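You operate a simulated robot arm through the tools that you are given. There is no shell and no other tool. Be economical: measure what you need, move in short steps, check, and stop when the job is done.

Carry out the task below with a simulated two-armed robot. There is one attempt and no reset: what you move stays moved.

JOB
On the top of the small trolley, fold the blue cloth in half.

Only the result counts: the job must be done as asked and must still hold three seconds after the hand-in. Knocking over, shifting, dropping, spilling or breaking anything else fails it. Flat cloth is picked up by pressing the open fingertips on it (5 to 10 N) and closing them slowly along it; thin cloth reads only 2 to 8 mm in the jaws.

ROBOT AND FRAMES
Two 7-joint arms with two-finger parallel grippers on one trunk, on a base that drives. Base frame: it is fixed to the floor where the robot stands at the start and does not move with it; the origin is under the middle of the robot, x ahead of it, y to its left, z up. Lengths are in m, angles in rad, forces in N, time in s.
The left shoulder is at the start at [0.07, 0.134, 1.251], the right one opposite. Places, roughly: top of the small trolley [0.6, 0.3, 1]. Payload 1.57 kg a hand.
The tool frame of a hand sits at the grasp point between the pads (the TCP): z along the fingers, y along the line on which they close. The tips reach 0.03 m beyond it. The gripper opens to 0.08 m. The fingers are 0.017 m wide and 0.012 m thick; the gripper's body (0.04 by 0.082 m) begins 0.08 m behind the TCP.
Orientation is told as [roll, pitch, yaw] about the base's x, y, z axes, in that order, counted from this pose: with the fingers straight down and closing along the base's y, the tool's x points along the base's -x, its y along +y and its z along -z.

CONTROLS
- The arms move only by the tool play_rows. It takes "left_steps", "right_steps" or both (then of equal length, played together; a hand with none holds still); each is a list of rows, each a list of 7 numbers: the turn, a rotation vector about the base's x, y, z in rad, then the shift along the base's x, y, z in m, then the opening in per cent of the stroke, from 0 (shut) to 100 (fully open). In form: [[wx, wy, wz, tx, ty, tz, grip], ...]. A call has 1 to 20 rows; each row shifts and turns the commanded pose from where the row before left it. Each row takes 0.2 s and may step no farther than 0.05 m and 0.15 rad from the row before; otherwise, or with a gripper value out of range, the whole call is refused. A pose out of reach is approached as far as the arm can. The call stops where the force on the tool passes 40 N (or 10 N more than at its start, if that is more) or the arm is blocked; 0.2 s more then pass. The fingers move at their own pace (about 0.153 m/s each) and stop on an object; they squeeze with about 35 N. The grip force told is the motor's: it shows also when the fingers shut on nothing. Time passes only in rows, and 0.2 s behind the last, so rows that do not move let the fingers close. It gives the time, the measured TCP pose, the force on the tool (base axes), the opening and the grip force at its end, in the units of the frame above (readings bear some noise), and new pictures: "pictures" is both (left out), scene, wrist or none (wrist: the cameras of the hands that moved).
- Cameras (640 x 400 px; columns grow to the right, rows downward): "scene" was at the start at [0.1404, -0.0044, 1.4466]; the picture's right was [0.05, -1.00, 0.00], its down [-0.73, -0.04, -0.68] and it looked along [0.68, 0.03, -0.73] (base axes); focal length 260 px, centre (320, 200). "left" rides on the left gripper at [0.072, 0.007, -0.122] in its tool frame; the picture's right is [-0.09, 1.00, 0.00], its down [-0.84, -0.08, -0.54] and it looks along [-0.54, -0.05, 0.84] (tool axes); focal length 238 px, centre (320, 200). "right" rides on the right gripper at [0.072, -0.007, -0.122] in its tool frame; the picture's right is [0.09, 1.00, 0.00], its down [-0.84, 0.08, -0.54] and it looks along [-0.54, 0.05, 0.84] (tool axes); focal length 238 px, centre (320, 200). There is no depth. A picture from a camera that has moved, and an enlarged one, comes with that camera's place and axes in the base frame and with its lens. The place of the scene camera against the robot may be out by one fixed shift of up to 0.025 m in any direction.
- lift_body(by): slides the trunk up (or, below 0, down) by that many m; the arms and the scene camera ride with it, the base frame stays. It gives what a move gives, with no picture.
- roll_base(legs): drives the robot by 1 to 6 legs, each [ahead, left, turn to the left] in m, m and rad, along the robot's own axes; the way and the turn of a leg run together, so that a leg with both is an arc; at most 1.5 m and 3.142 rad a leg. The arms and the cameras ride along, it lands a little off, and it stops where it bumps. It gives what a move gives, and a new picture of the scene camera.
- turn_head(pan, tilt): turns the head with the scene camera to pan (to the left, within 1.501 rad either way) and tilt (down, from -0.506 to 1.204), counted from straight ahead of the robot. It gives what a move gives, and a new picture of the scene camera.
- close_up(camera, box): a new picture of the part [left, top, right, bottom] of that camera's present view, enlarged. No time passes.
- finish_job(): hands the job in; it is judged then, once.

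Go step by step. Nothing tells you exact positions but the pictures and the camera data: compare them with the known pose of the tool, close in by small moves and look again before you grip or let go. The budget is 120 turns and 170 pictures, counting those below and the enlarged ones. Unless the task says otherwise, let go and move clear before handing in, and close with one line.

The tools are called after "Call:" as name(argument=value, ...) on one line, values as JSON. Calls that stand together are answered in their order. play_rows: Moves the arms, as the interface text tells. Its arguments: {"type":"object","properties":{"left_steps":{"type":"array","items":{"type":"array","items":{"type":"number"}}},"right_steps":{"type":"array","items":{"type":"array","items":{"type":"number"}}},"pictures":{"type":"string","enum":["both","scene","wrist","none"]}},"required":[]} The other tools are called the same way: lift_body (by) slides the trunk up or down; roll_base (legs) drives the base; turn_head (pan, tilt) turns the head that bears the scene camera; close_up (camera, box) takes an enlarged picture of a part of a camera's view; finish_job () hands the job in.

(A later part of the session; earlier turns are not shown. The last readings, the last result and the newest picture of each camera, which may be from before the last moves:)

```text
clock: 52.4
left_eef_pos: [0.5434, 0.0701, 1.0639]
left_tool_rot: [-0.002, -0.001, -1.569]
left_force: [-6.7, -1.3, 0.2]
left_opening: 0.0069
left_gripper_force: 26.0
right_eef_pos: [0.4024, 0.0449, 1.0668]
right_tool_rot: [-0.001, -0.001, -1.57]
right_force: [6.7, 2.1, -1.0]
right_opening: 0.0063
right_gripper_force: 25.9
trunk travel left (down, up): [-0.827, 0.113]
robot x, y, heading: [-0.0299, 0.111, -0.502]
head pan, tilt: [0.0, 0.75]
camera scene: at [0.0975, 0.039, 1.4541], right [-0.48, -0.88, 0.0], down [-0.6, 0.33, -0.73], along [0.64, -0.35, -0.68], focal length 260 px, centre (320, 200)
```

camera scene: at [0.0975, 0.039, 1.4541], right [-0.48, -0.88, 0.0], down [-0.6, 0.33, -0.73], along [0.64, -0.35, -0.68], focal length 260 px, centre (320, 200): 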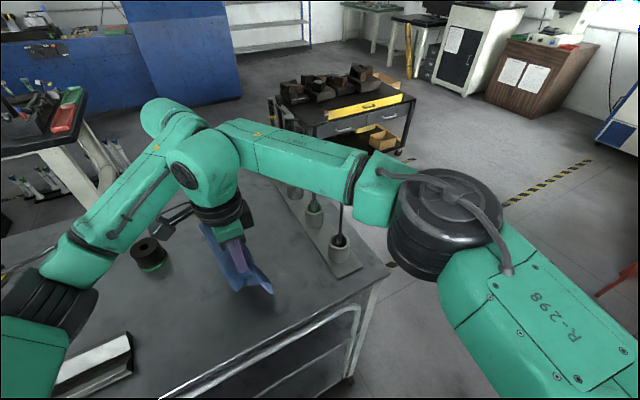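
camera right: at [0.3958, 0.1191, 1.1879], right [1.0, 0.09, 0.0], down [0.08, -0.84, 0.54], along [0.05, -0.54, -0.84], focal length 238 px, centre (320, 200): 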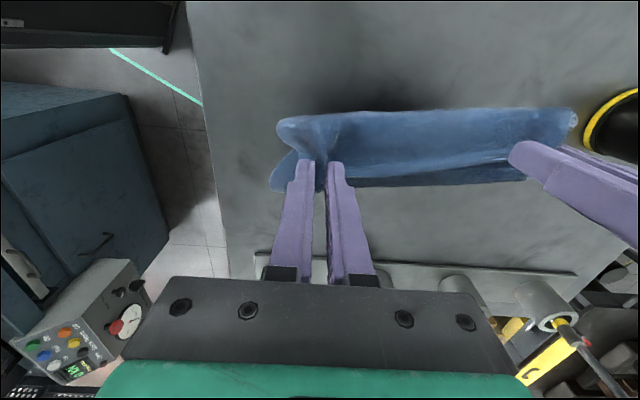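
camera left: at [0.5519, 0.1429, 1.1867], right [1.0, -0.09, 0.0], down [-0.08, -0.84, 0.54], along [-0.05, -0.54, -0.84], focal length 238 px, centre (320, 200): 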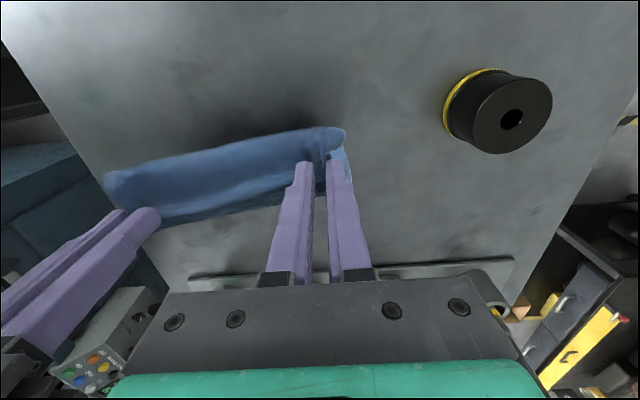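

All layers were picked up together. I'll set the cloth back where it was and let go, then retry with a lighter touch.

Call:
play_rows(left_steps=[[0, 0, 0, 0, 0.005, -0.015, 0], [0, 0, 0, 0, 0.005, -0.015, 0], [0, 0, 0, 0, 0.006, -0.015, 0], [0, 0, 0, 0, 0.006, -0.015, 0], [0, 0, 0, 0, 0.005, -0.012, 0], [0, 0, 0, 0, 0, 0, 20], [0, 0, 0, 0, 0, 0, 40], [0, 0, 0, 0, 0, 0, 40], [0, 0, 0, 0, 0, 0.02, 40], [0, 0, 0, 0, 0, 0.04, 40], [0, 0, 0, 0, 0, 0.04, 40]], right_steps=[[0, 0, 0, 0, 0.006, -0.015, 0], [0, 0, 0, 0, 0.006, -0.015, 0], [0, 0, 0, 0, 0.006, -0.015, 0], [0, 0, 0, 0, 0.006, -0.015, 0], [0, 0, 0, 0, 0.006, -0.014, 0], [0, 0, 0, 0, 0, 0, 20], [0, 0, 0, 0, 0, 0, 40], [0, 0, 0, 0, 0, 0, 40], [0, 0, 0, 0, 0, 0.02, 40], [0, 0, 0, 0, 0, 0.04, 40], [0, 0, 0, 0, 0, 0.04, 40]], pictures="none")

Call:
close_up(camera="right", box=[270, 60, 530, 220])

Call:
close_up(camera="left", box=[120, 60, 380, 220])

```text
clock: 54.8
left_eef_pos: [0.5437, 0.0982, 1.0938]
left_tool_rot: [-0.001, 0.0, -1.569]
left_force: [0.1, 0.8, -0.5]
left_opening: 0.0318
left_gripper_force: 0.1
right_eef_pos: [0.4012, 0.0768, 1.0925]
right_tool_rot: [0.0, 0.0, -1.571]
right_force: [-0.3, -0.3, 0.6]
right_opening: 0.032
right_gripper_force: 0.0
trunk travel left (down, up): [-0.827, 0.113]
robot x, y, heading: [-0.0269, 0.1096, -0.5]
head pan, tilt: [0.0, 0.75]
```

```text
2.46 times, centred on (400, 140) of right
camera zoom: at [0.3945, 0.1498, 1.2147], right [1.0, 0.09, 0.0], down [0.08, -0.84, 0.54], along [0.05, -0.54, -0.84], focal length 587 px, centre (123, 348)
```

zoom: 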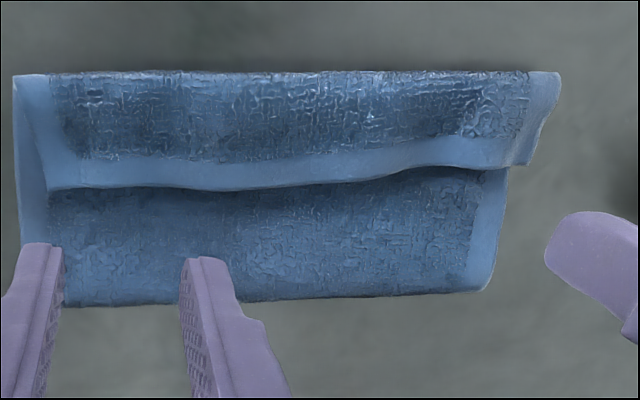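

```text
2.46 times, centred on (250, 140) of left
camera zoom: at [0.5512, 0.1706, 1.2154], right [1.0, -0.09, 0.0], down [-0.08, -0.84, 0.54], along [-0.05, -0.54, -0.84], focal length 587 px, centre (492, 348)
```

zoom: 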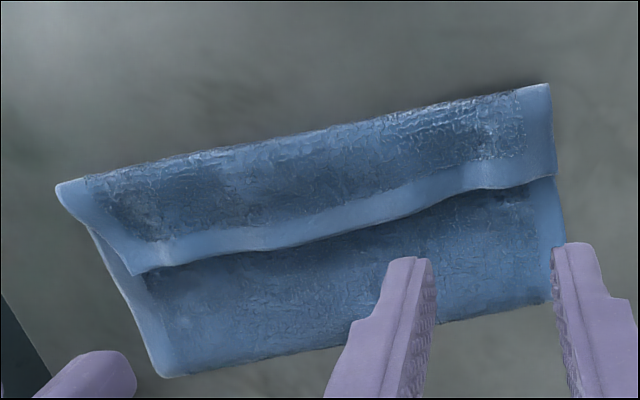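

The cloth is still a Z with the hem on top (y≈0.065–0.095). I'll regrip just the top layer with a much lighter press and a smaller opening.

Call:
play_rows(left_steps=[[0, 0, 0, 0.002, 0.004, -0.04, 28], [0, 0, 0, 0, 0, -0.04, 28], [0, 0, 0, 0, 0, -0.017, 28]], right_steps=[[0, 0, 0, -0.002, -0.001, -0.04, 28], [0, 0, 0, 0, 0, -0.04, 28], [0, 0, 0, 0, 0, -0.016, 28]], pictures="none")

Call:
play_rows(left_steps=[[0, 0, 0, 0, 0, -0.002, 28]], right_steps=[[0, 0, 0, 0, 0, -0.002, 28]], pictures="none")

Call:
play_rows(left_steps=[[0, 0, 0, 0, 0, -0.001, 28]], right_steps=[[0, 0, 0, 0, 0, -0.001, 28]], pictures="wrist")

```text
clock: 55.6
left_eef_pos: [0.5456, 0.1013, 0.9948]
left_tool_rot: [0.0, 0.0, -1.568]
left_force: [-0.1, -0.7, 0.2]
left_opening: 0.0223
left_gripper_force: 0.1
right_eef_pos: [0.3998, 0.0754, 0.9963]
right_tool_rot: [-0.001, 0.0, -1.569]
right_force: [0.3, 0.1, 0.9]
right_opening: 0.0223
right_gripper_force: 0.0
trunk travel left (down, up): [-0.827, 0.113]
robot x, y, heading: [-0.033, 0.1079, -0.496]
head pan, tilt: [0.0, 0.75]
```

```text
clock: 56.0
left_eef_pos: [0.5467, 0.1013, 0.9938]
left_tool_rot: [-0.002, 0.001, -1.569]
left_force: [0.4, -1.0, 0.3]
left_opening: 0.0222
left_gripper_force: 0.1
right_eef_pos: [0.3995, 0.0741, 0.994]
right_tool_rot: [-0.001, 0.0, -1.571]
right_force: [0.3, -0.3, 0.4]
right_opening: 0.0224
right_gripper_force: 0.1
trunk travel left (down, up): [-0.827, 0.113]
robot x, y, heading: [-0.0284, 0.1071, -0.501]
head pan, tilt: [0.0, 0.75]
```

```text
clock: 56.4
left_eef_pos: [0.5474, 0.1014, 0.9924]
left_tool_rot: [0.002, 0.0, -1.568]
left_force: [-0.1, -0.6, -0.2]
left_opening: 0.0224
left_gripper_force: 0.0
right_eef_pos: [0.399, 0.0741, 0.9936]
right_tool_rot: [0.0, 0.0, -1.57]
right_force: [-0.2, 0.4, 0.2]
right_opening: 0.0224
right_gripper_force: 0.1
trunk travel left (down, up): [-0.827, 0.113]
robot x, y, heading: [-0.0291, 0.1136, -0.501]
head pan, tilt: [0.0, 0.75]
camera right: at [0.3934, 0.1475, 1.1148], right [1.0, 0.09, 0.0], down [0.08, -0.84, 0.54], along [0.05, -0.54, -0.84], focal length 238 px, centre (320, 200)
camera left: at [0.5543, 0.1734, 1.1148], right [1.0, -0.09, 0.0], down [-0.08, -0.84, 0.54], along [-0.05, -0.54, -0.84], focal length 238 px, centre (320, 200)
```

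right: 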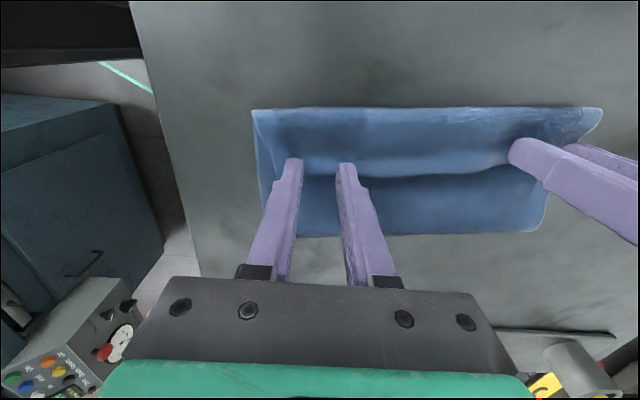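
left: 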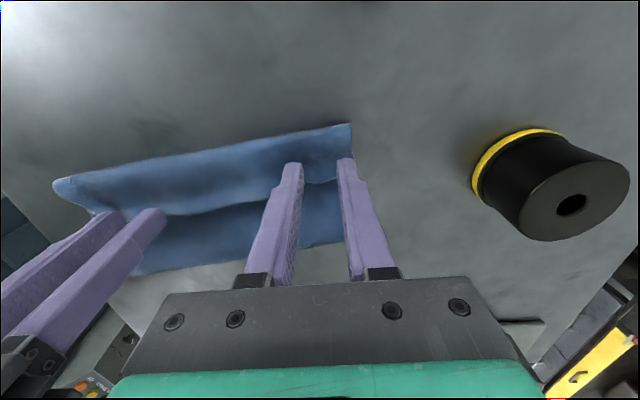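

Call:
play_rows(left_steps=[[0, 0, 0, -0.004, 0, -0.001, 28]], right_steps=[[0, 0, 0, 0, 0, -0.0015, 28]], pictures="none")

Call:
play_rows(left_steps=[[0, 0, 0, 0, 0, -0.001, 28]], right_steps=[[0, 0, 0, 0, 0, -0.001, 28]], pictures="none")

Call:
play_rows(left_steps=[[0, 0, 0, 0, 0, -0.001, 28]], right_steps=[[0, 0, 0, 0, 0, 0, 28]], pictures="none")

```text
clock: 56.8
left_eef_pos: [0.5433, 0.102, 0.9928]
left_tool_rot: [-0.001, 0.001, -1.568]
left_force: [0.4, 0.5, -0.3]
left_opening: 0.0224
left_gripper_force: 0.0
right_eef_pos: [0.4003, 0.0755, 0.9903]
right_tool_rot: [-0.001, 0.0, -1.57]
right_force: [0.2, 0.0, -0.7]
right_opening: 0.0225
right_gripper_force: 0.0
trunk travel left (down, up): [-0.827, 0.113]
robot x, y, heading: [-0.031, 0.1105, -0.501]
head pan, tilt: [0.0, 0.75]
```

```text
clock: 57.2
left_eef_pos: [0.5427, 0.101, 0.9909]
left_tool_rot: [-0.001, -0.001, -1.569]
left_force: [-0.1, -0.1, -0.3]
left_opening: 0.0225
left_gripper_force: 0.1
right_eef_pos: [0.3992, 0.0751, 0.9903]
right_tool_rot: [0.001, 0.001, -1.572]
right_force: [0.0, 0.4, 0.6]
right_opening: 0.0226
right_gripper_force: 0.0
trunk travel left (down, up): [-0.827, 0.113]
robot x, y, heading: [-0.0316, 0.1108, -0.501]
head pan, tilt: [0.0, 0.75]
```

```text
clock: 57.6
left_eef_pos: [0.5425, 0.1015, 0.9886]
left_tool_rot: [-0.002, 0.0, -1.57]
left_force: [0.3, 0.7, 0.4]
left_opening: 0.0226
left_gripper_force: 0.0
right_eef_pos: [0.401, 0.0738, 0.9898]
right_tool_rot: [0.0, 0.001, -1.57]
right_force: [0.3, 0.0, 0.1]
right_opening: 0.0224
right_gripper_force: 0.1
trunk travel left (down, up): [-0.827, 0.113]
robot x, y, heading: [-0.0293, 0.11, -0.503]
head pan, tilt: [0.0, 0.75]
```

Call:
play_rows(left_steps=[[0, 0, 0, 0, 0, -0.001, 28]], right_steps=[[0, 0, 0, 0, 0, -0.0015, 28]], pictures="none")

Call:
play_rows(left_steps=[[0, 0, 0, 0, 0, -0.0007, 28]], right_steps=[[0, 0, 0, 0, 0, -0.0007, 28]], pictures="none")

```text
clock: 58.0
left_eef_pos: [0.5434, 0.1016, 0.9893]
left_tool_rot: [0.001, -0.001, -1.571]
left_force: [0.9, 0.3, 0.8]
left_opening: 0.0226
left_gripper_force: 0.0
right_eef_pos: [0.3996, 0.0744, 0.9883]
right_tool_rot: [0.001, 0.002, -1.571]
right_force: [0.5, 0.4, -0.2]
right_opening: 0.0224
right_gripper_force: 0.1
trunk travel left (down, up): [-0.827, 0.113]
robot x, y, heading: [-0.03, 0.109, -0.499]
head pan, tilt: [0.0, 0.75]
```

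```text
clock: 58.4
left_eef_pos: [0.5411, 0.1014, 0.9886]
left_tool_rot: [0.0, -0.001, -1.568]
left_force: [0.5, -0.1, 2.2]
left_opening: 0.0223
left_gripper_force: 0.0
right_eef_pos: [0.3994, 0.076, 0.9893]
right_tool_rot: [0.0, -0.001, -1.571]
right_force: [-0.3, -0.2, 0.5]
right_opening: 0.0225
right_gripper_force: 0.1
trunk travel left (down, up): [-0.827, 0.113]
robot x, y, heading: [-0.0306, 0.1152, -0.498]
head pan, tilt: [0.0, 0.75]
```

Call:
play_rows(left_steps=[[0, 0, 0, 0, 0, 0, 28], [0, 0, 0, 0, 0, 0, 24], [0, 0, 0, 0, 0, 0, 20], [0, 0, 0, 0, 0, 0, 16], [0, 0, 0, 0, 0, 0, 12], [0, 0, 0, 0, 0, 0, 8], [0, 0, 0, 0, 0, 0, 4], [0, 0, 0, 0, 0, 0, 0], [0, 0, 0, 0, 0, 0, 0]], right_steps=[[0, 0, 0, 0, 0, -0.0012, 28], [0, 0, 0, 0, 0, 0, 24], [0, 0, 0, 0, 0, 0, 20], [0, 0, 0, 0, 0, 0, 16], [0, 0, 0, 0, 0, 0, 12], [0, 0, 0, 0, 0, 0, 8], [0, 0, 0, 0, 0, 0, 4], [0, 0, 0, 0, 0, 0, 0], [0, 0, 0, 0, 0, 0, 0]], pictures="wrist")

```text
clock: 60.4
left_eef_pos: [0.5429, 0.1003, 0.9877]
left_tool_rot: [-0.001, 0.001, -1.571]
left_force: [-7.6, -1.4, 2.0]
left_opening: 0.0038
left_gripper_force: 24.4
right_eef_pos: [0.4, 0.0743, 0.9871]
right_tool_rot: [0.001, 0.0, -1.573]
right_force: [8.8, 2.6, 2.7]
right_opening: 0.0038
right_gripper_force: 24.3
trunk travel left (down, up): [-0.827, 0.113]
robot x, y, heading: [-0.0285, 0.1096, -0.497]
head pan, tilt: [0.0, 0.75]
camera right: at [0.3931, 0.1481, 1.1095], right [1.0, 0.09, 0.0], down [0.08, -0.84, 0.54], along [0.05, -0.54, -0.84], focal length 238 px, centre (320, 200)
camera left: at [0.5496, 0.1733, 1.1103], right [1.0, -0.09, 0.0], down [-0.08, -0.84, 0.54], along [-0.05, -0.54, -0.84], focal length 238 px, centre (320, 200)
```

right: 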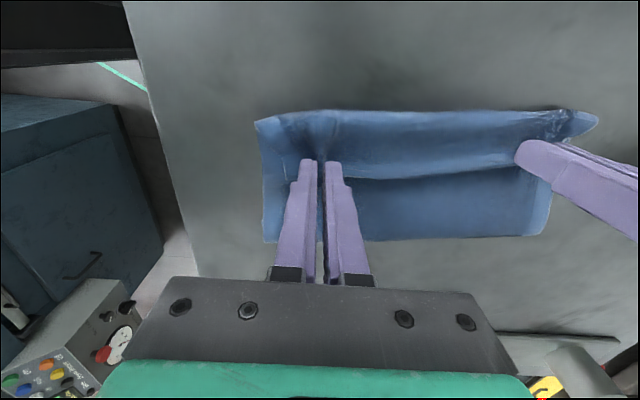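
left: 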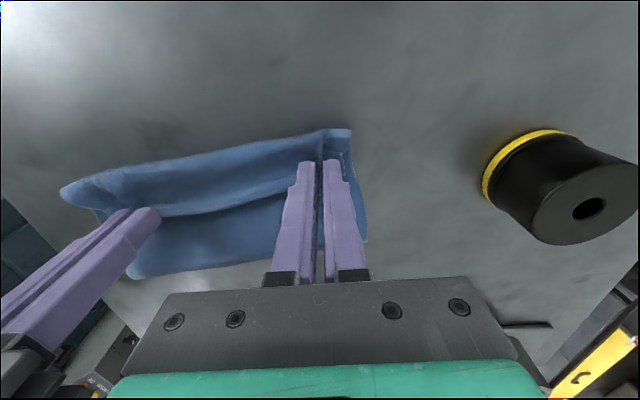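

Single layer this time (3.8 mm each). I'll lift it and carry it back to −y to unroll everything, leaning the hands as before.

Call:
play_rows(left_steps=[[0, 0, 0, 0, -0.004, 0.02, 0], [0, 0, 0, 0, -0.006, 0.02, 0], [0, 0, 0, 0, -0.011, 0.02, 0], [0, 0, 0, 0, -0.013, 0.016, 0], [0, 0, 0, 0, -0.014, 0, 0], [-0.1, 0, 0, 0, -0.014, 0, 0], [-0.1, 0, 0, 0, -0.014, 0, 0], [-0.1, 0, 0, 0, -0.014, 0, 0], [-0.1, 0, 0, 0, -0.014, 0, 0], [0, 0, 0, 0, -0.014, 0, 0], [0, 0, 0, 0, -0.013, 0, 0], [0, 0, 0, 0, -0.013, 0, 0]], right_steps=[[0, 0, 0, 0, -0.004, 0.02, 0], [0, 0, 0, 0, -0.006, 0.02, 0], [0, 0, 0, 0, -0.01, 0.02, 0], [0, 0, 0, 0, -0.012, 0.016, 0], [0, 0, 0, 0, -0.013, 0, 0], [-0.1, 0, 0, 0, -0.013, 0, 0], [-0.1, 0, 0, 0, -0.013, 0, 0], [-0.1, 0, 0, 0, -0.013, 0, 0], [-0.1, 0, 0, 0, -0.013, 0, 0], [0, 0, 0, 0, -0.013, 0, 0], [0, 0, 0, 0, -0.012, 0, 0], [0, 0, 0, 0, -0.012, 0, 0]], pictures="both")

```text
clock: 63.0
left_eef_pos: [0.5421, -0.043, 1.0625]
left_tool_rot: [-0.003, -0.4, -1.569]
left_force: [-6.6, -0.6, -0.5]
left_opening: 0.0035
left_gripper_force: 25.0
right_eef_pos: [0.4006, -0.0598, 1.0632]
right_tool_rot: [0.0, -0.4, -1.57]
right_force: [7.3, 0.2, 0.8]
right_opening: 0.0037
right_gripper_force: 24.3
trunk travel left (down, up): [-0.827, 0.113]
robot x, y, heading: [-0.028, 0.1115, -0.502]
head pan, tilt: [0.0, 0.75]
camera scene: at [0.0975, 0.0383, 1.4541], right [-0.48, -0.88, 0.0], down [-0.6, 0.33, -0.73], along [0.64, -0.35, -0.68], focal length 260 px, centre (320, 200)
camera right: at [0.394, 0.0551, 1.1473], right [1.0, 0.08, -0.04], down [0.08, -0.56, 0.82], along [0.05, -0.82, -0.56], focal length 238 px, centre (320, 200)
camera left: at [0.5505, 0.0704, 1.1481], right [1.0, -0.08, 0.03], down [-0.08, -0.56, 0.82], along [-0.05, -0.82, -0.56], focal length 238 px, centre (320, 200)
```

scene: 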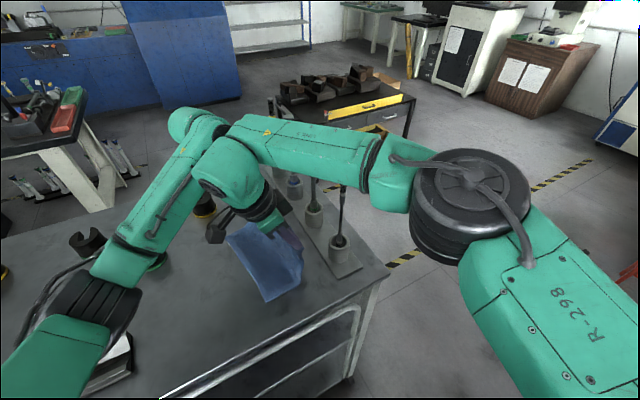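
right: 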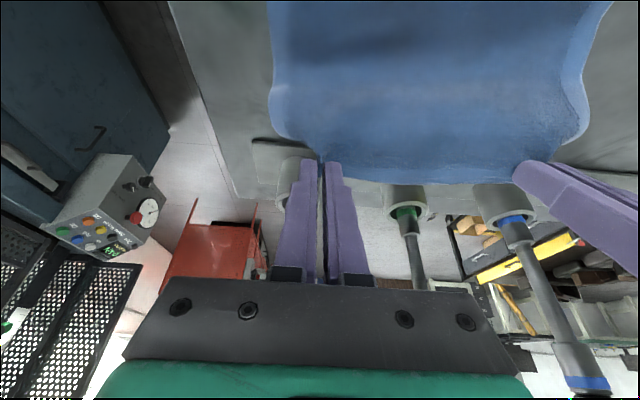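
left: 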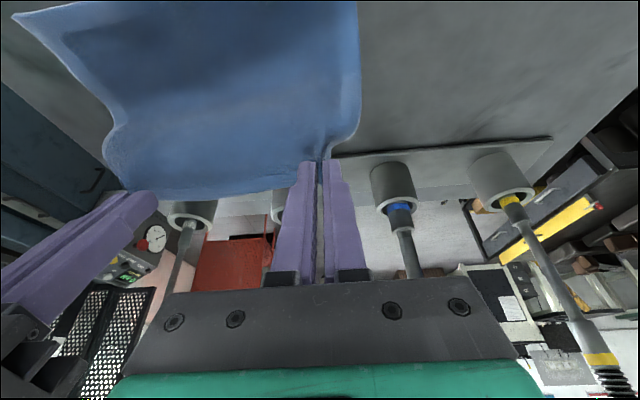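

The cloth is unrolled, with its left hem from about (0.36, 0.02) to (0.57, 0.05). I'll set the hands slightly lower and further −y so half of it lies flat, then check.

Call:
play_rows(left_steps=[[0, 0, 0, 0.001, -0.008, -0.01, 0], [0, 0, 0, 0, -0.008, -0.01, 0], [0, 0, 0, 0, 0, 0, 0]], right_steps=[[0, 0, 0, 0, -0.008, -0.01, 0], [0, 0, 0, 0, -0.007, -0.01, 0], [0, 0, 0, 0, 0, 0, 0]], pictures="wrist")

Call:
close_up(camera="scene", box=[180, 200, 340, 310])

```text
clock: 63.8
left_eef_pos: [0.5436, -0.059, 1.0442]
left_tool_rot: [-0.002, -0.399, -1.568]
left_force: [-7.6, -1.6, -0.2]
left_opening: 0.0038
left_gripper_force: 24.6
right_eef_pos: [0.4006, -0.074, 1.0428]
right_tool_rot: [0.001, -0.402, -1.57]
right_force: [8.1, 1.2, 0.1]
right_opening: 0.0036
right_gripper_force: 24.7
trunk travel left (down, up): [-0.827, 0.113]
robot x, y, heading: [-0.0289, 0.113, -0.503]
head pan, tilt: [0.0, 0.75]
camera right: at [0.3937, 0.0413, 1.1273], right [1.0, 0.08, -0.04], down [0.08, -0.56, 0.83], along [0.05, -0.82, -0.56], focal length 238 px, centre (320, 200)
camera left: at [0.5509, 0.0553, 1.1282], right [1.0, -0.08, 0.03], down [-0.08, -0.56, 0.83], along [-0.05, -0.82, -0.56], focal length 238 px, centre (320, 200)
```

right: 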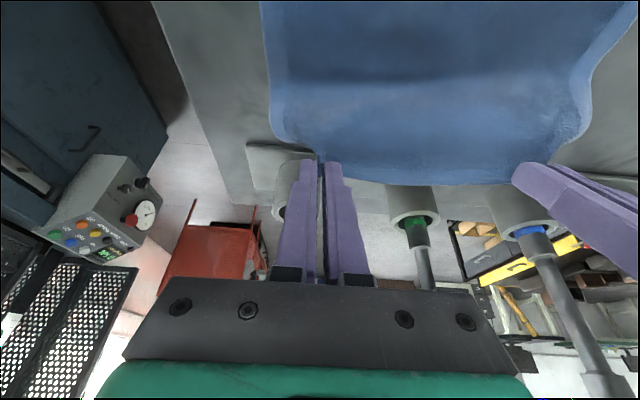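
left: 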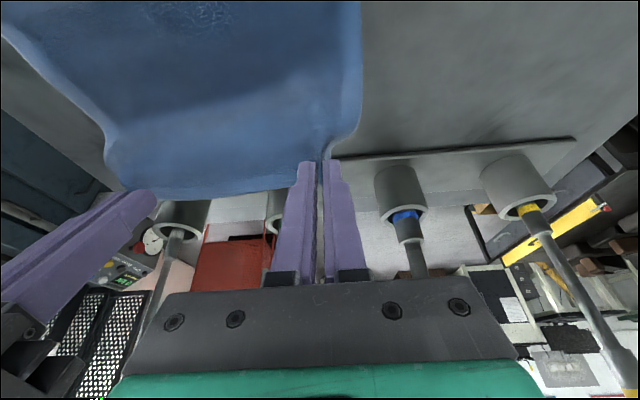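

```text
3.64 times, centred on (260, 255) of scene
camera zoom: at [0.0973, 0.0399, 1.4542], right [-0.48, -0.88, 0.0], down [-0.6, 0.33, -0.73], along [0.64, -0.35, -0.68], focal length 946 px, centre (538, 0)
```

zoom: 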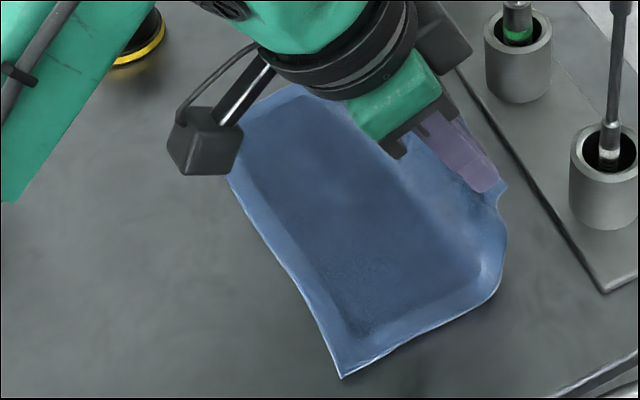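

The cloth lies well now and the right edge is held evenly. I'll carry it over on a low, slack path, ending just taut with the fingertips at about (0.388, 0.016) and (0.531, 0.030).

Call:
play_rows(left_steps=[[0.1, 0, 0, -0.0009, 0.0105, 0, 0], [0.1, 0, 0, -0.0009, 0.0105, 0, 0], [0, 0, 0, -0.0009, 0.01, -0.002, 0], [0, 0, 0, -0.0009, 0.01, -0.002, 0], [0, 0, 0, -0.0009, 0.0095, -0.005, 0], [0, 0, 0, -0.0009, 0.0095, -0.006, 0], [0, 0, 0, -0.0009, 0.0075, -0.007, 0], [0, 0, 0, -0.0009, 0.0075, -0.007, 0], [0, 0, 0, -0.0009, 0.006, -0.007, 0], [0, 0, 0, -0.0009, 0.006, -0.007, 0]], right_steps=[[0.1, 0, 0, -0.0009, 0.0105, 0, 0], [0.1, 0, 0, -0.0009, 0.0105, 0, 0], [0, 0, 0, -0.0009, 0.01, -0.002, 0], [0, 0, 0, -0.0009, 0.01, -0.002, 0], [0, 0, 0, -0.0009, 0.0095, -0.005, 0], [0, 0, 0, -0.0009, 0.0095, -0.006, 0], [0, 0, 0, -0.0009, 0.0075, -0.007, 0], [0, 0, 0, -0.0009, 0.0075, -0.007, 0], [0, 0, 0, -0.0009, 0.006, -0.007, 0], [0, 0, 0, -0.0009, 0.006, -0.007, 0]], pictures="wrist")

Call:
close_up(camera="scene", box=[180, 200, 340, 310])

```text
clock: 66.0
left_eef_pos: [0.5343, 0.0287, 1.001]
left_tool_rot: [-0.001, -0.201, -1.569]
left_force: [-7.5, -0.8, -0.9]
left_opening: 0.0036
left_gripper_force: 24.6
right_eef_pos: [0.3924, 0.0131, 1.001]
right_tool_rot: [0.002, -0.2, -1.573]
right_force: [8.3, 1.3, 0.2]
right_opening: 0.0035
right_gripper_force: 24.7
trunk travel left (down, up): [-0.827, 0.113]
robot x, y, heading: [-0.0276, 0.1081, -0.502]
head pan, tilt: [0.0, 0.75]
camera right: at [0.3852, 0.1091, 1.1061], right [1.0, 0.09, -0.02], down [0.08, -0.71, 0.7], along [0.05, -0.7, -0.72], focal length 238 px, centre (320, 200)
camera left: at [0.5424, 0.1236, 1.1065], right [1.0, -0.09, 0.02], down [-0.08, -0.71, 0.7], along [-0.05, -0.7, -0.72], focal length 238 px, centre (320, 200)
```

right: 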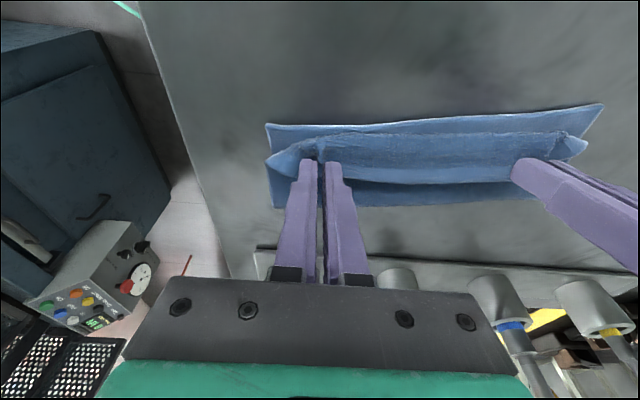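
left: 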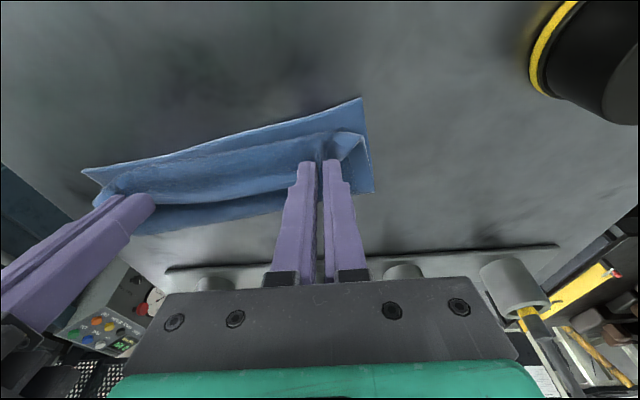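

```text
3.64 times, centred on (260, 255) of scene
camera zoom: at [0.0976, 0.0396, 1.4542], right [-0.48, -0.88, 0.0], down [-0.6, 0.33, -0.73], along [0.64, -0.35, -0.68], focal length 946 px, centre (538, 0)
```

zoom: 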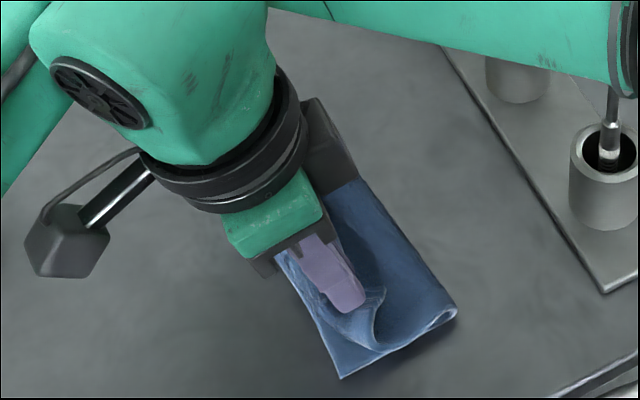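

Much better: the left hem of the lower layer shows beyond the loop, and the crease sits at the middle (lower layer about 8.5 cm wide). I'll finish the last 2 cm to bring the hem onto the lower hem.

Call:
play_rows(left_steps=[[0, 0, 0, -0.0005, 0.006, -0.002, 0], [0, 0, 0, -0.0005, 0.006, -0.003, 0], [0, 0, 0, -0.0005, 0.006, -0.004, 0], [0, 0, 0, -0.0005, 0.006, -0.004, 0], [0, 0, 0, 0, 0, 0, 0]], right_steps=[[0, 0, 0, -0.0005, 0.005, -0.002, 0], [0, 0, 0, -0.0005, 0.005, -0.003, 0], [0, 0, 0, -0.0005, 0.005, -0.004, 0], [0, 0, 0, -0.0005, 0.005, -0.004, 0], [0, 0, 0, 0, 0, 0, 0]], pictures="none")

Call:
close_up(camera="right", box=[240, 80, 640, 240])

Call:
close_up(camera="left", box=[60, 70, 420, 250])

Call:
close_up(camera="scene", box=[180, 200, 340, 310])

```text
clock: 67.2
left_eef_pos: [0.5311, 0.0517, 0.9891]
left_tool_rot: [0.001, -0.201, -1.57]
left_force: [-8.2, -2.5, 7.5]
left_opening: 0.0038
left_gripper_force: 24.7
right_eef_pos: [0.3872, 0.0324, 0.9884]
right_tool_rot: [0.004, -0.201, -1.573]
right_force: [11.0, -0.2, 11.9]
right_opening: 0.0034
right_gripper_force: 24.6
trunk travel left (down, up): [-0.827, 0.113]
robot x, y, heading: [-0.0316, 0.1118, -0.5]
head pan, tilt: [0.0, 0.75]
```

```text
1.60 times, centred on (440, 160) of right
camera zoom: at [0.381, 0.1282, 1.0942], right [1.0, 0.09, -0.02], down [0.07, -0.71, 0.7], along [0.05, -0.7, -0.72], focal length 381 px, centre (128, 264)
```

zoom: 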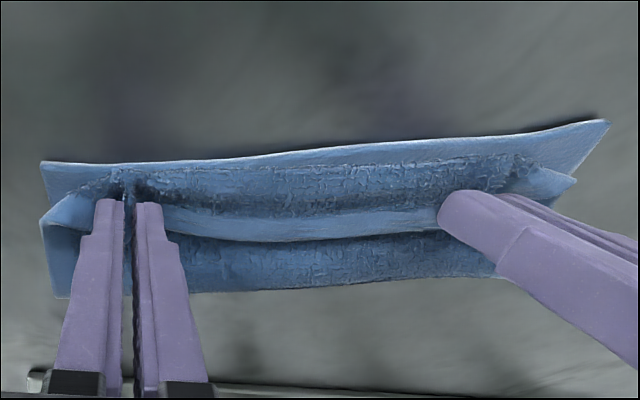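

```text
1.78 times, centred on (240, 160) of left
camera zoom: at [0.5383, 0.1461, 1.095], right [1.0, -0.09, 0.02], down [-0.08, -0.71, 0.7], along [-0.05, -0.7, -0.72], focal length 424 px, centre (462, 271)
```

zoom: 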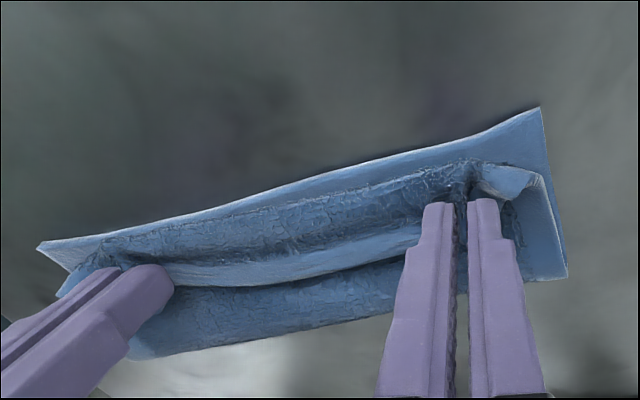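

```text
3.64 times, centred on (260, 255) of scene
camera zoom: at [0.0948, 0.0382, 1.4546], right [-0.48, -0.88, 0.0], down [-0.6, 0.33, -0.73], along [0.64, -0.35, -0.68], focal length 946 px, centre (538, 0)
```

zoom: 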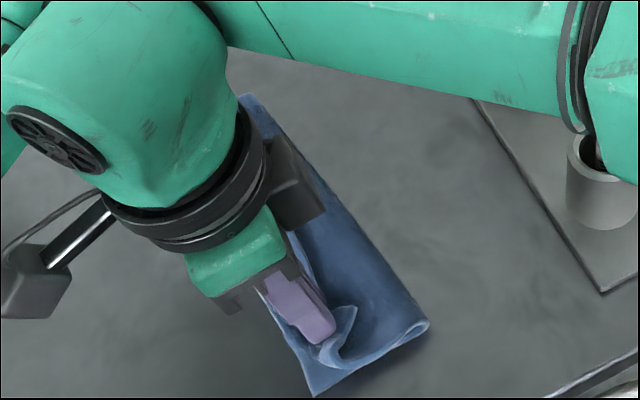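

Pressing during the slide dragged the whole cloth about 1.5 cm, but the proportions still hold. I'll lift off a few millimetres and move only the hem the remaining 2 cm.

Call:
play_rows(left_steps=[[0, 0, 0, 0, 0, 0.005, 0], [0, 0, 0, 0, 0, 0.004, 0], [0.05, 0, 0, -0.0006, 0.005, 0, 0], [0.05, 0, 0, -0.0006, 0.005, 0, 0], [0, 0, 0, -0.0006, 0.005, 0, 0], [0, 0, 0, -0.0006, 0.005, 0, 0], [0, 0, 0, 0, 0, 0, 0]], right_steps=[[0, 0, 0, 0, 0, 0.005, 0], [0, 0, 0, 0, 0, 0.004, 0], [0.05, 0, 0, -0.0006, 0.005, 0, 0], [0.05, 0, 0, -0.0006, 0.005, 0, 0], [0, 0, 0, -0.0006, 0.005, 0, 0], [0, 0, 0, -0.0006, 0.005, 0, 0], [0, 0, 0, 0, 0, 0, 0]], pictures="none")

Call:
close_up(camera="right", box=[240, 80, 640, 240])

Call:
close_up(camera="left", box=[60, 70, 420, 250])

```text
clock: 68.8
left_eef_pos: [0.5287, 0.0718, 0.996]
left_tool_rot: [-0.003, -0.099, -1.569]
left_force: [-8.9, -0.7, -0.1]
left_opening: 0.0035
left_gripper_force: 24.5
right_eef_pos: [0.3857, 0.0536, 0.9963]
right_tool_rot: [-0.001, -0.1, -1.572]
right_force: [9.7, 0.4, 1.0]
right_opening: 0.0038
right_gripper_force: 24.8
trunk travel left (down, up): [-0.827, 0.113]
robot x, y, heading: [-0.0289, 0.1112, -0.497]
head pan, tilt: [0.0, 0.75]
```

```text
1.60 times, centred on (440, 160) of right
camera zoom: at [0.38, 0.1379, 1.1104], right [1.0, 0.09, -0.01], down [0.08, -0.78, 0.62], along [0.05, -0.62, -0.78], focal length 381 px, centre (128, 264)
```

zoom: 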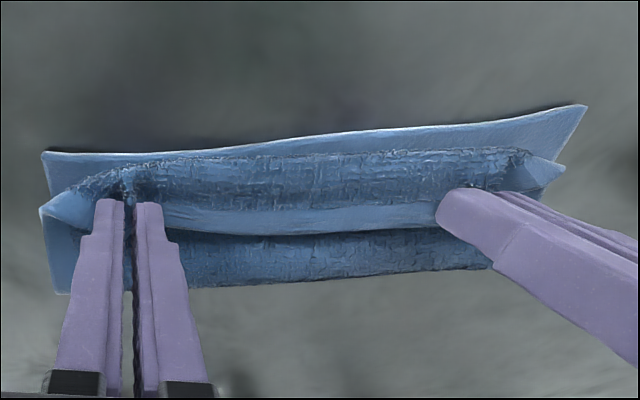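

```text
1.78 times, centred on (240, 160) of left
camera zoom: at [0.5377, 0.1558, 1.1112], right [1.0, -0.09, 0.01], down [-0.08, -0.78, 0.62], along [-0.05, -0.62, -0.78], focal length 424 px, centre (462, 271)
```

zoom: 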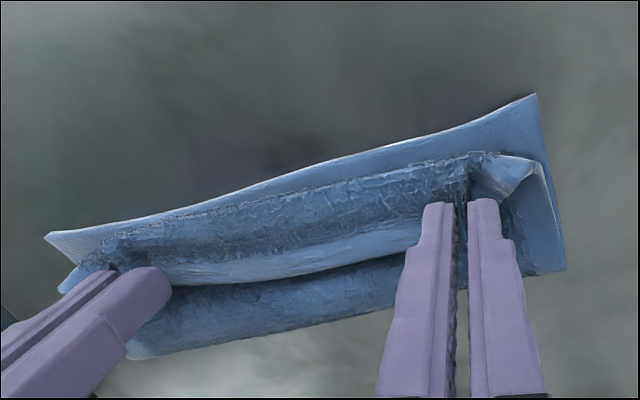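

The cloth slid along with the hands, but the crease stays correctly centred. Only a 2 cm loop remains at the hem. I'll pull it out with the hem raised, so the upper layer isn't rubbing on the lower one.

Call:
play_rows(left_steps=[[0, 0, 0, 0, 0, 0.01, 0], [0, 0, 0, 0, 0.002, 0.01, 0], [0, 0, 0, -0.0005, 0.006, 0, 0], [0, 0, 0, -0.0005, 0.006, 0, 0], [0, 0, 0, -0.0005, 0.006, 0, 0], [0, 0, 0, 0, 0, 0, 0]], right_steps=[[0, 0, 0, 0, 0, 0.01, 0], [0, 0, 0, 0, 0.002, 0.01, 0], [0, 0, 0, -0.0005, 0.005, 0, 0], [0, 0, 0, -0.0005, 0.005, 0, 0], [0, 0, 0, -0.0005, 0.005, 0, 0], [0, 0, 0, 0, 0, 0, 0]], pictures="none")

Call:
close_up(camera="right", box=[240, 80, 640, 240])

Call:
close_up(camera="left", box=[60, 70, 420, 250])

Call:
close_up(camera="scene", box=[160, 200, 320, 310])

```text
clock: 70.2
left_eef_pos: [0.5285, 0.0933, 1.0161]
left_tool_rot: [-0.002, -0.099, -1.568]
left_force: [-8.8, -0.2, -0.5]
left_opening: 0.0036
left_gripper_force: 24.9
right_eef_pos: [0.3845, 0.0697, 1.0162]
right_tool_rot: [0.0, -0.1, -1.573]
right_force: [9.0, 1.6, -0.4]
right_opening: 0.0035
right_gripper_force: 24.7
trunk travel left (down, up): [-0.827, 0.113]
robot x, y, heading: [-0.0305, 0.1109, -0.499]
head pan, tilt: [0.0, 0.75]
```

```text
1.60 times, centred on (440, 160) of right
camera zoom: at [0.3788, 0.1551, 1.1303], right [1.0, 0.09, -0.01], down [0.08, -0.78, 0.62], along [0.05, -0.62, -0.78], focal length 381 px, centre (128, 264)
```

zoom: 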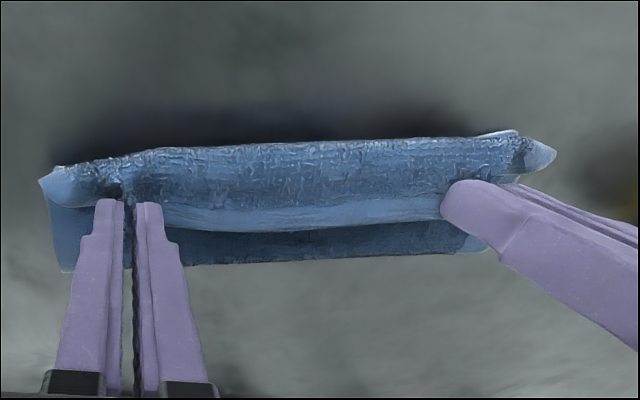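

```text
1.78 times, centred on (240, 160) of left
camera zoom: at [0.5363, 0.1764, 1.131], right [1.0, -0.09, 0.01], down [-0.08, -0.78, 0.62], along [-0.05, -0.62, -0.78], focal length 424 px, centre (462, 271)
```

zoom: 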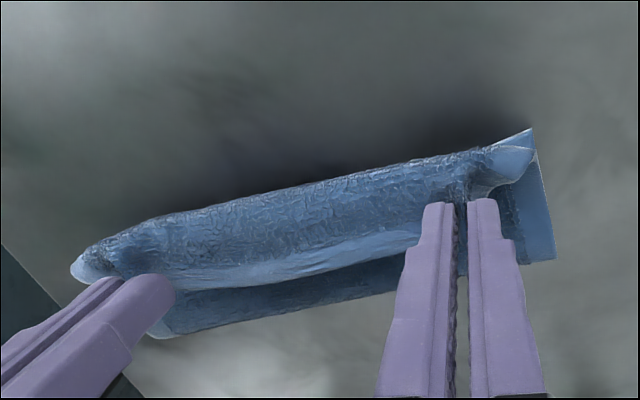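

```text
3.64 times, centred on (240, 255) of scene
camera zoom: at [0.0975, 0.0389, 1.4541], right [-0.48, -0.88, 0.0], down [-0.6, 0.33, -0.73], along [0.64, -0.35, -0.68], focal length 946 px, centre (611, 0)
```

zoom: 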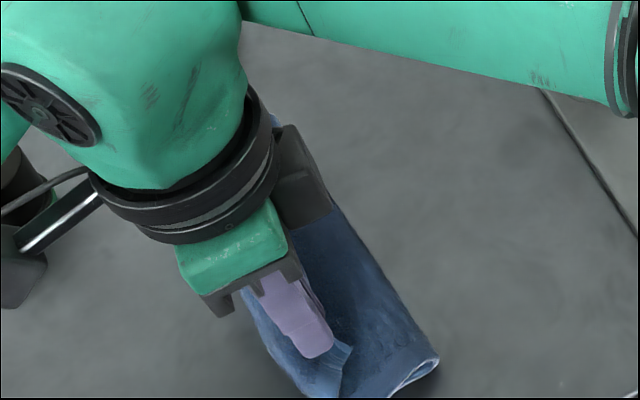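

Lifting just rolls the crease, so the lower position was better. I'll return there, release, and then unroll the small hem flap separately while pinning the fold.

Call:
play_rows(left_steps=[[0, 0, 0, 0.0005, -0.01, 0, 0], [0, 0, 0, 0.0005, -0.012, 0, 0], [0, 0, 0, 0.0005, -0.012, 0, 0], [0, 0, 0, 0, -0.006, -0.005, 0], [0, 0, 0, 0, 0, -0.008, 0], [0, 0, 0, 0, 0.006, -0.007, 0], [0, 0, 0, 0, 0.006, 0, 0], [0, 0, 0, 0, 0.006, 0, 0], [0, 0, 0, 0, 0.004, 0, 0]], right_steps=[[0, 0, 0, 0.0005, -0.01, 0, 0], [0, 0, 0, 0.0005, -0.01, 0, 0], [0, 0, 0, 0.0005, -0.01, 0, 0], [0, 0, 0, 0, -0.006, -0.005, 0], [0, 0, 0, 0, 0, -0.008, 0], [0, 0, 0, 0, 0.006, -0.007, 0], [0, 0, 0, 0, 0.006, 0, 0], [0, 0, 0, 0, 0.006, 0, 0], [0, 0, 0, 0, 0.004, 0, 0]], pictures="none")

Call:
close_up(camera="right", box=[240, 80, 640, 240])

Call:
close_up(camera="left", box=[60, 70, 420, 250])

```text
clock: 72.2
left_eef_pos: [0.5292, 0.0746, 0.996]
left_tool_rot: [0.0, -0.099, -1.57]
left_force: [-8.6, -1.7, -0.6]
left_opening: 0.0039
left_gripper_force: 24.5
right_eef_pos: [0.3869, 0.0568, 0.9967]
right_tool_rot: [0.001, -0.099, -1.573]
right_force: [8.9, 0.6, -0.3]
right_opening: 0.0034
right_gripper_force: 24.5
trunk travel left (down, up): [-0.827, 0.113]
robot x, y, heading: [-0.0304, 0.1104, -0.503]
head pan, tilt: [0.0, 0.75]
```

```text
1.60 times, centred on (440, 160) of right
camera zoom: at [0.3802, 0.1413, 1.1107], right [1.0, 0.09, -0.01], down [0.08, -0.78, 0.62], along [0.05, -0.62, -0.78], focal length 381 px, centre (128, 264)
```

zoom: 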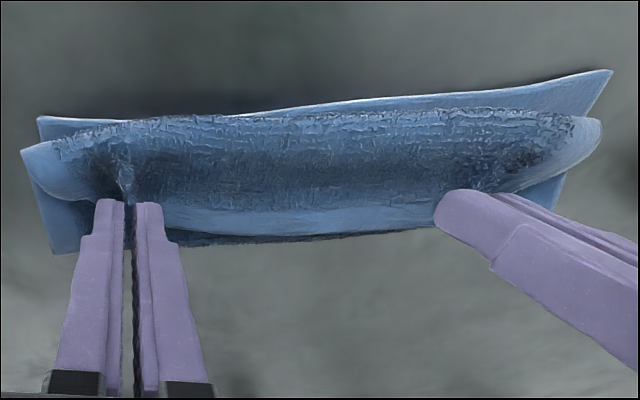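

```text
1.78 times, centred on (240, 160) of left
camera zoom: at [0.5378, 0.1583, 1.1109], right [1.0, -0.09, 0.01], down [-0.08, -0.78, 0.62], along [-0.05, -0.62, -0.78], focal length 424 px, centre (462, 271)
```

zoom: 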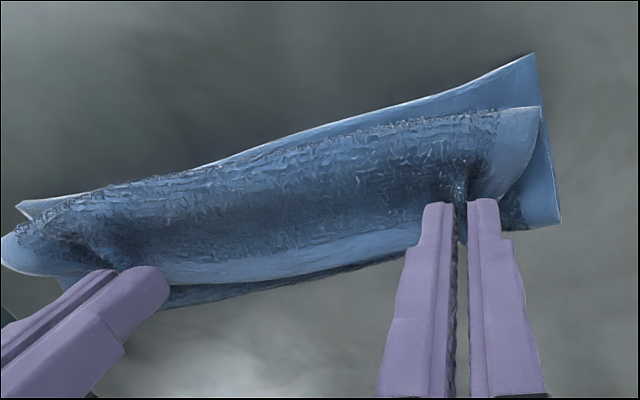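

The crease has rolled to y≈0.017, so I'll unwind fully: back over to −y, pulling the cloth flat and a few centimetres back to −y. Then I'll redo the low fold.

Call:
play_rows(left_steps=[[0, 0, 0, 0.001, -0.008, 0.015, 0], [0, 0, 0, 0.001, -0.014, 0.015, 0], [0, 0, 0, 0.001, -0.016, 0.012, 0], [0, 0, 0, 0.001, -0.017, 0.006, 0], [-0.1, 0, 0, 0.001, -0.017, 0, 0], [-0.1, 0, 0, 0.001, -0.017, 0, 0], [-0.1, 0, 0, 0.001, -0.017, 0, 0], [0, 0, 0, 0.001, -0.017, 0, 0], [0, 0, 0, 0, -0.009, -0.01, 0], [0, 0, 0, 0, -0.009, -0.01, 0], [0, 0, 0, 0, -0.009, -0.01, 0], [0, 0, 0, 0, -0.009, -0.009, 0], [0, 0, 0, 0, -0.009, -0.008, 0]], right_steps=[[0, 0, 0, 0.001, -0.008, 0.015, 0], [0, 0, 0, 0.001, -0.014, 0.015, 0], [0, 0, 0, 0.001, -0.016, 0.012, 0], [0, 0, 0, 0.001, -0.016, 0.006, 0], [-0.1, 0, 0, 0.001, -0.016, 0, 0], [-0.1, 0, 0, 0.001, -0.016, 0, 0], [-0.1, 0, 0, 0.001, -0.017, 0, 0], [0, 0, 0, 0.001, -0.017, 0, 0], [0, 0, 0, 0, -0.009, -0.01, 0], [0, 0, 0, 0, -0.009, -0.01, 0], [0, 0, 0, 0, -0.009, -0.01, 0], [0, 0, 0, 0, -0.009, -0.009, 0], [0, 0, 0, 0, -0.009, -0.008, 0]], pictures="wrist")

Call:
close_up(camera="scene", box=[180, 200, 340, 310])

```text
clock: 75.0
left_eef_pos: [0.5379, -0.094, 0.9978]
left_tool_rot: [-0.003, -0.398, -1.57]
left_force: [-7.7, -1.0, -0.3]
left_opening: 0.0032
left_gripper_force: 24.2
right_eef_pos: [0.3945, -0.1087, 0.9969]
right_tool_rot: [0.0, -0.4, -1.573]
right_force: [6.8, 1.0, -0.4]
right_opening: 0.0033
right_gripper_force: 24.7
trunk travel left (down, up): [-0.827, 0.113]
robot x, y, heading: [-0.0317, 0.1092, -0.501]
head pan, tilt: [0.0, 0.75]
camera right: at [0.3885, 0.0056, 1.0813], right [1.0, 0.08, -0.04], down [0.08, -0.56, 0.82], along [0.05, -0.82, -0.56], focal length 238 px, centre (320, 200)
camera left: at [0.5458, 0.0191, 1.0818], right [1.0, -0.08, 0.03], down [-0.08, -0.56, 0.82], along [-0.05, -0.82, -0.56], focal length 238 px, centre (320, 200)
```

right: 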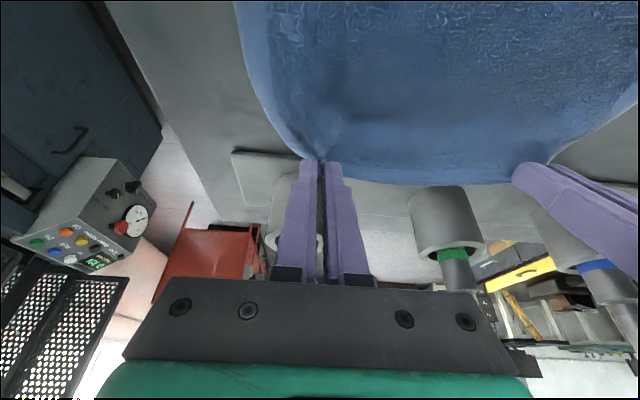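
left: 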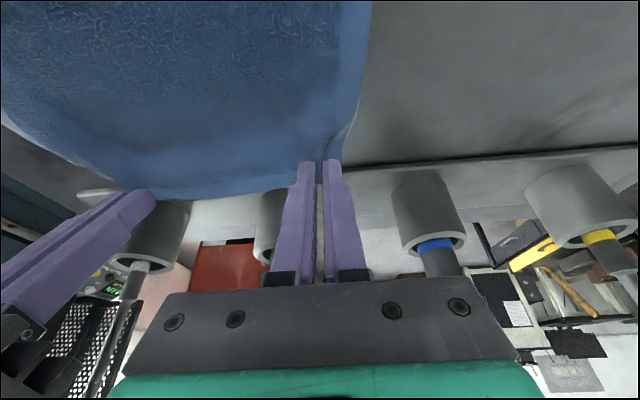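

```text
3.64 times, centred on (260, 255) of scene
camera zoom: at [0.0976, 0.0381, 1.4541], right [-0.48, -0.88, 0.0], down [-0.6, 0.33, -0.73], along [0.64, -0.35, -0.68], focal length 946 px, centre (538, 0)
```

zoom: 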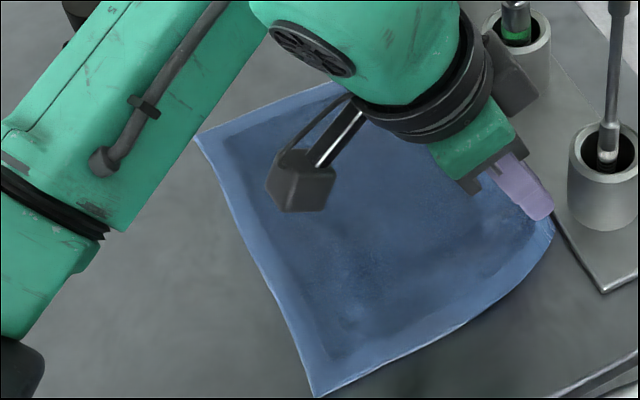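

The cloth is flat again, nicely aligned (left hem at y≈0.036–0.05). This time I'll go over low and let go while the sheet leans left and is still moving, so the hem falls outward rather than curling under.

Call:
play_rows(left_steps=[[0, 0, 0, 0, 0.008, 0.0125, 0], [0, 0, 0, 0, 0.012, 0.0125, 0], [0, 0, 0, 0, 0.012, 0.0125, 0], [0, 0, 0, 0, 0.012, 0.0075, 0], [0, 0, 0, 0, 0, 0, 0]], right_steps=[[0, 0, 0, 0, 0.01, 0.0125, 0], [0, 0, 0, 0, 0.013, 0.0125, 0], [0, 0, 0, 0, 0.014, 0.0125, 0], [0, 0, 0, 0, 0.013, 0.0075, 0], [0, 0, 0, 0, 0, 0, 0]], pictures="none")

Call:
close_up(camera="scene", box=[180, 200, 340, 310])

```text
clock: 76.2
left_eef_pos: [0.5372, -0.0491, 1.0437]
left_tool_rot: [-0.002, -0.399, -1.569]
left_force: [-6.6, -0.8, -0.8]
left_opening: 0.0037
left_gripper_force: 24.3
right_eef_pos: [0.3945, -0.0592, 1.0436]
right_tool_rot: [0.0, -0.401, -1.57]
right_force: [7.4, 0.2, 0.2]
right_opening: 0.0035
right_gripper_force: 25.0
trunk travel left (down, up): [-0.827, 0.113]
robot x, y, heading: [-0.0284, 0.1073, -0.506]
head pan, tilt: [0.0, 0.75]
```

```text
3.64 times, centred on (260, 255) of scene
camera zoom: at [0.0975, 0.0383, 1.4541], right [-0.48, -0.88, 0.0], down [-0.6, 0.33, -0.73], along [0.64, -0.35, -0.68], focal length 946 px, centre (538, 0)
```

zoom: 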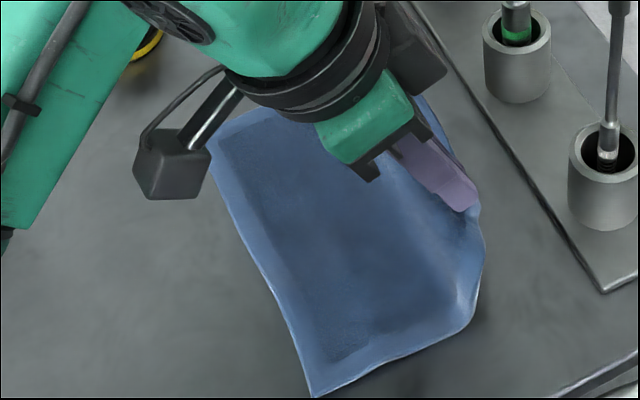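

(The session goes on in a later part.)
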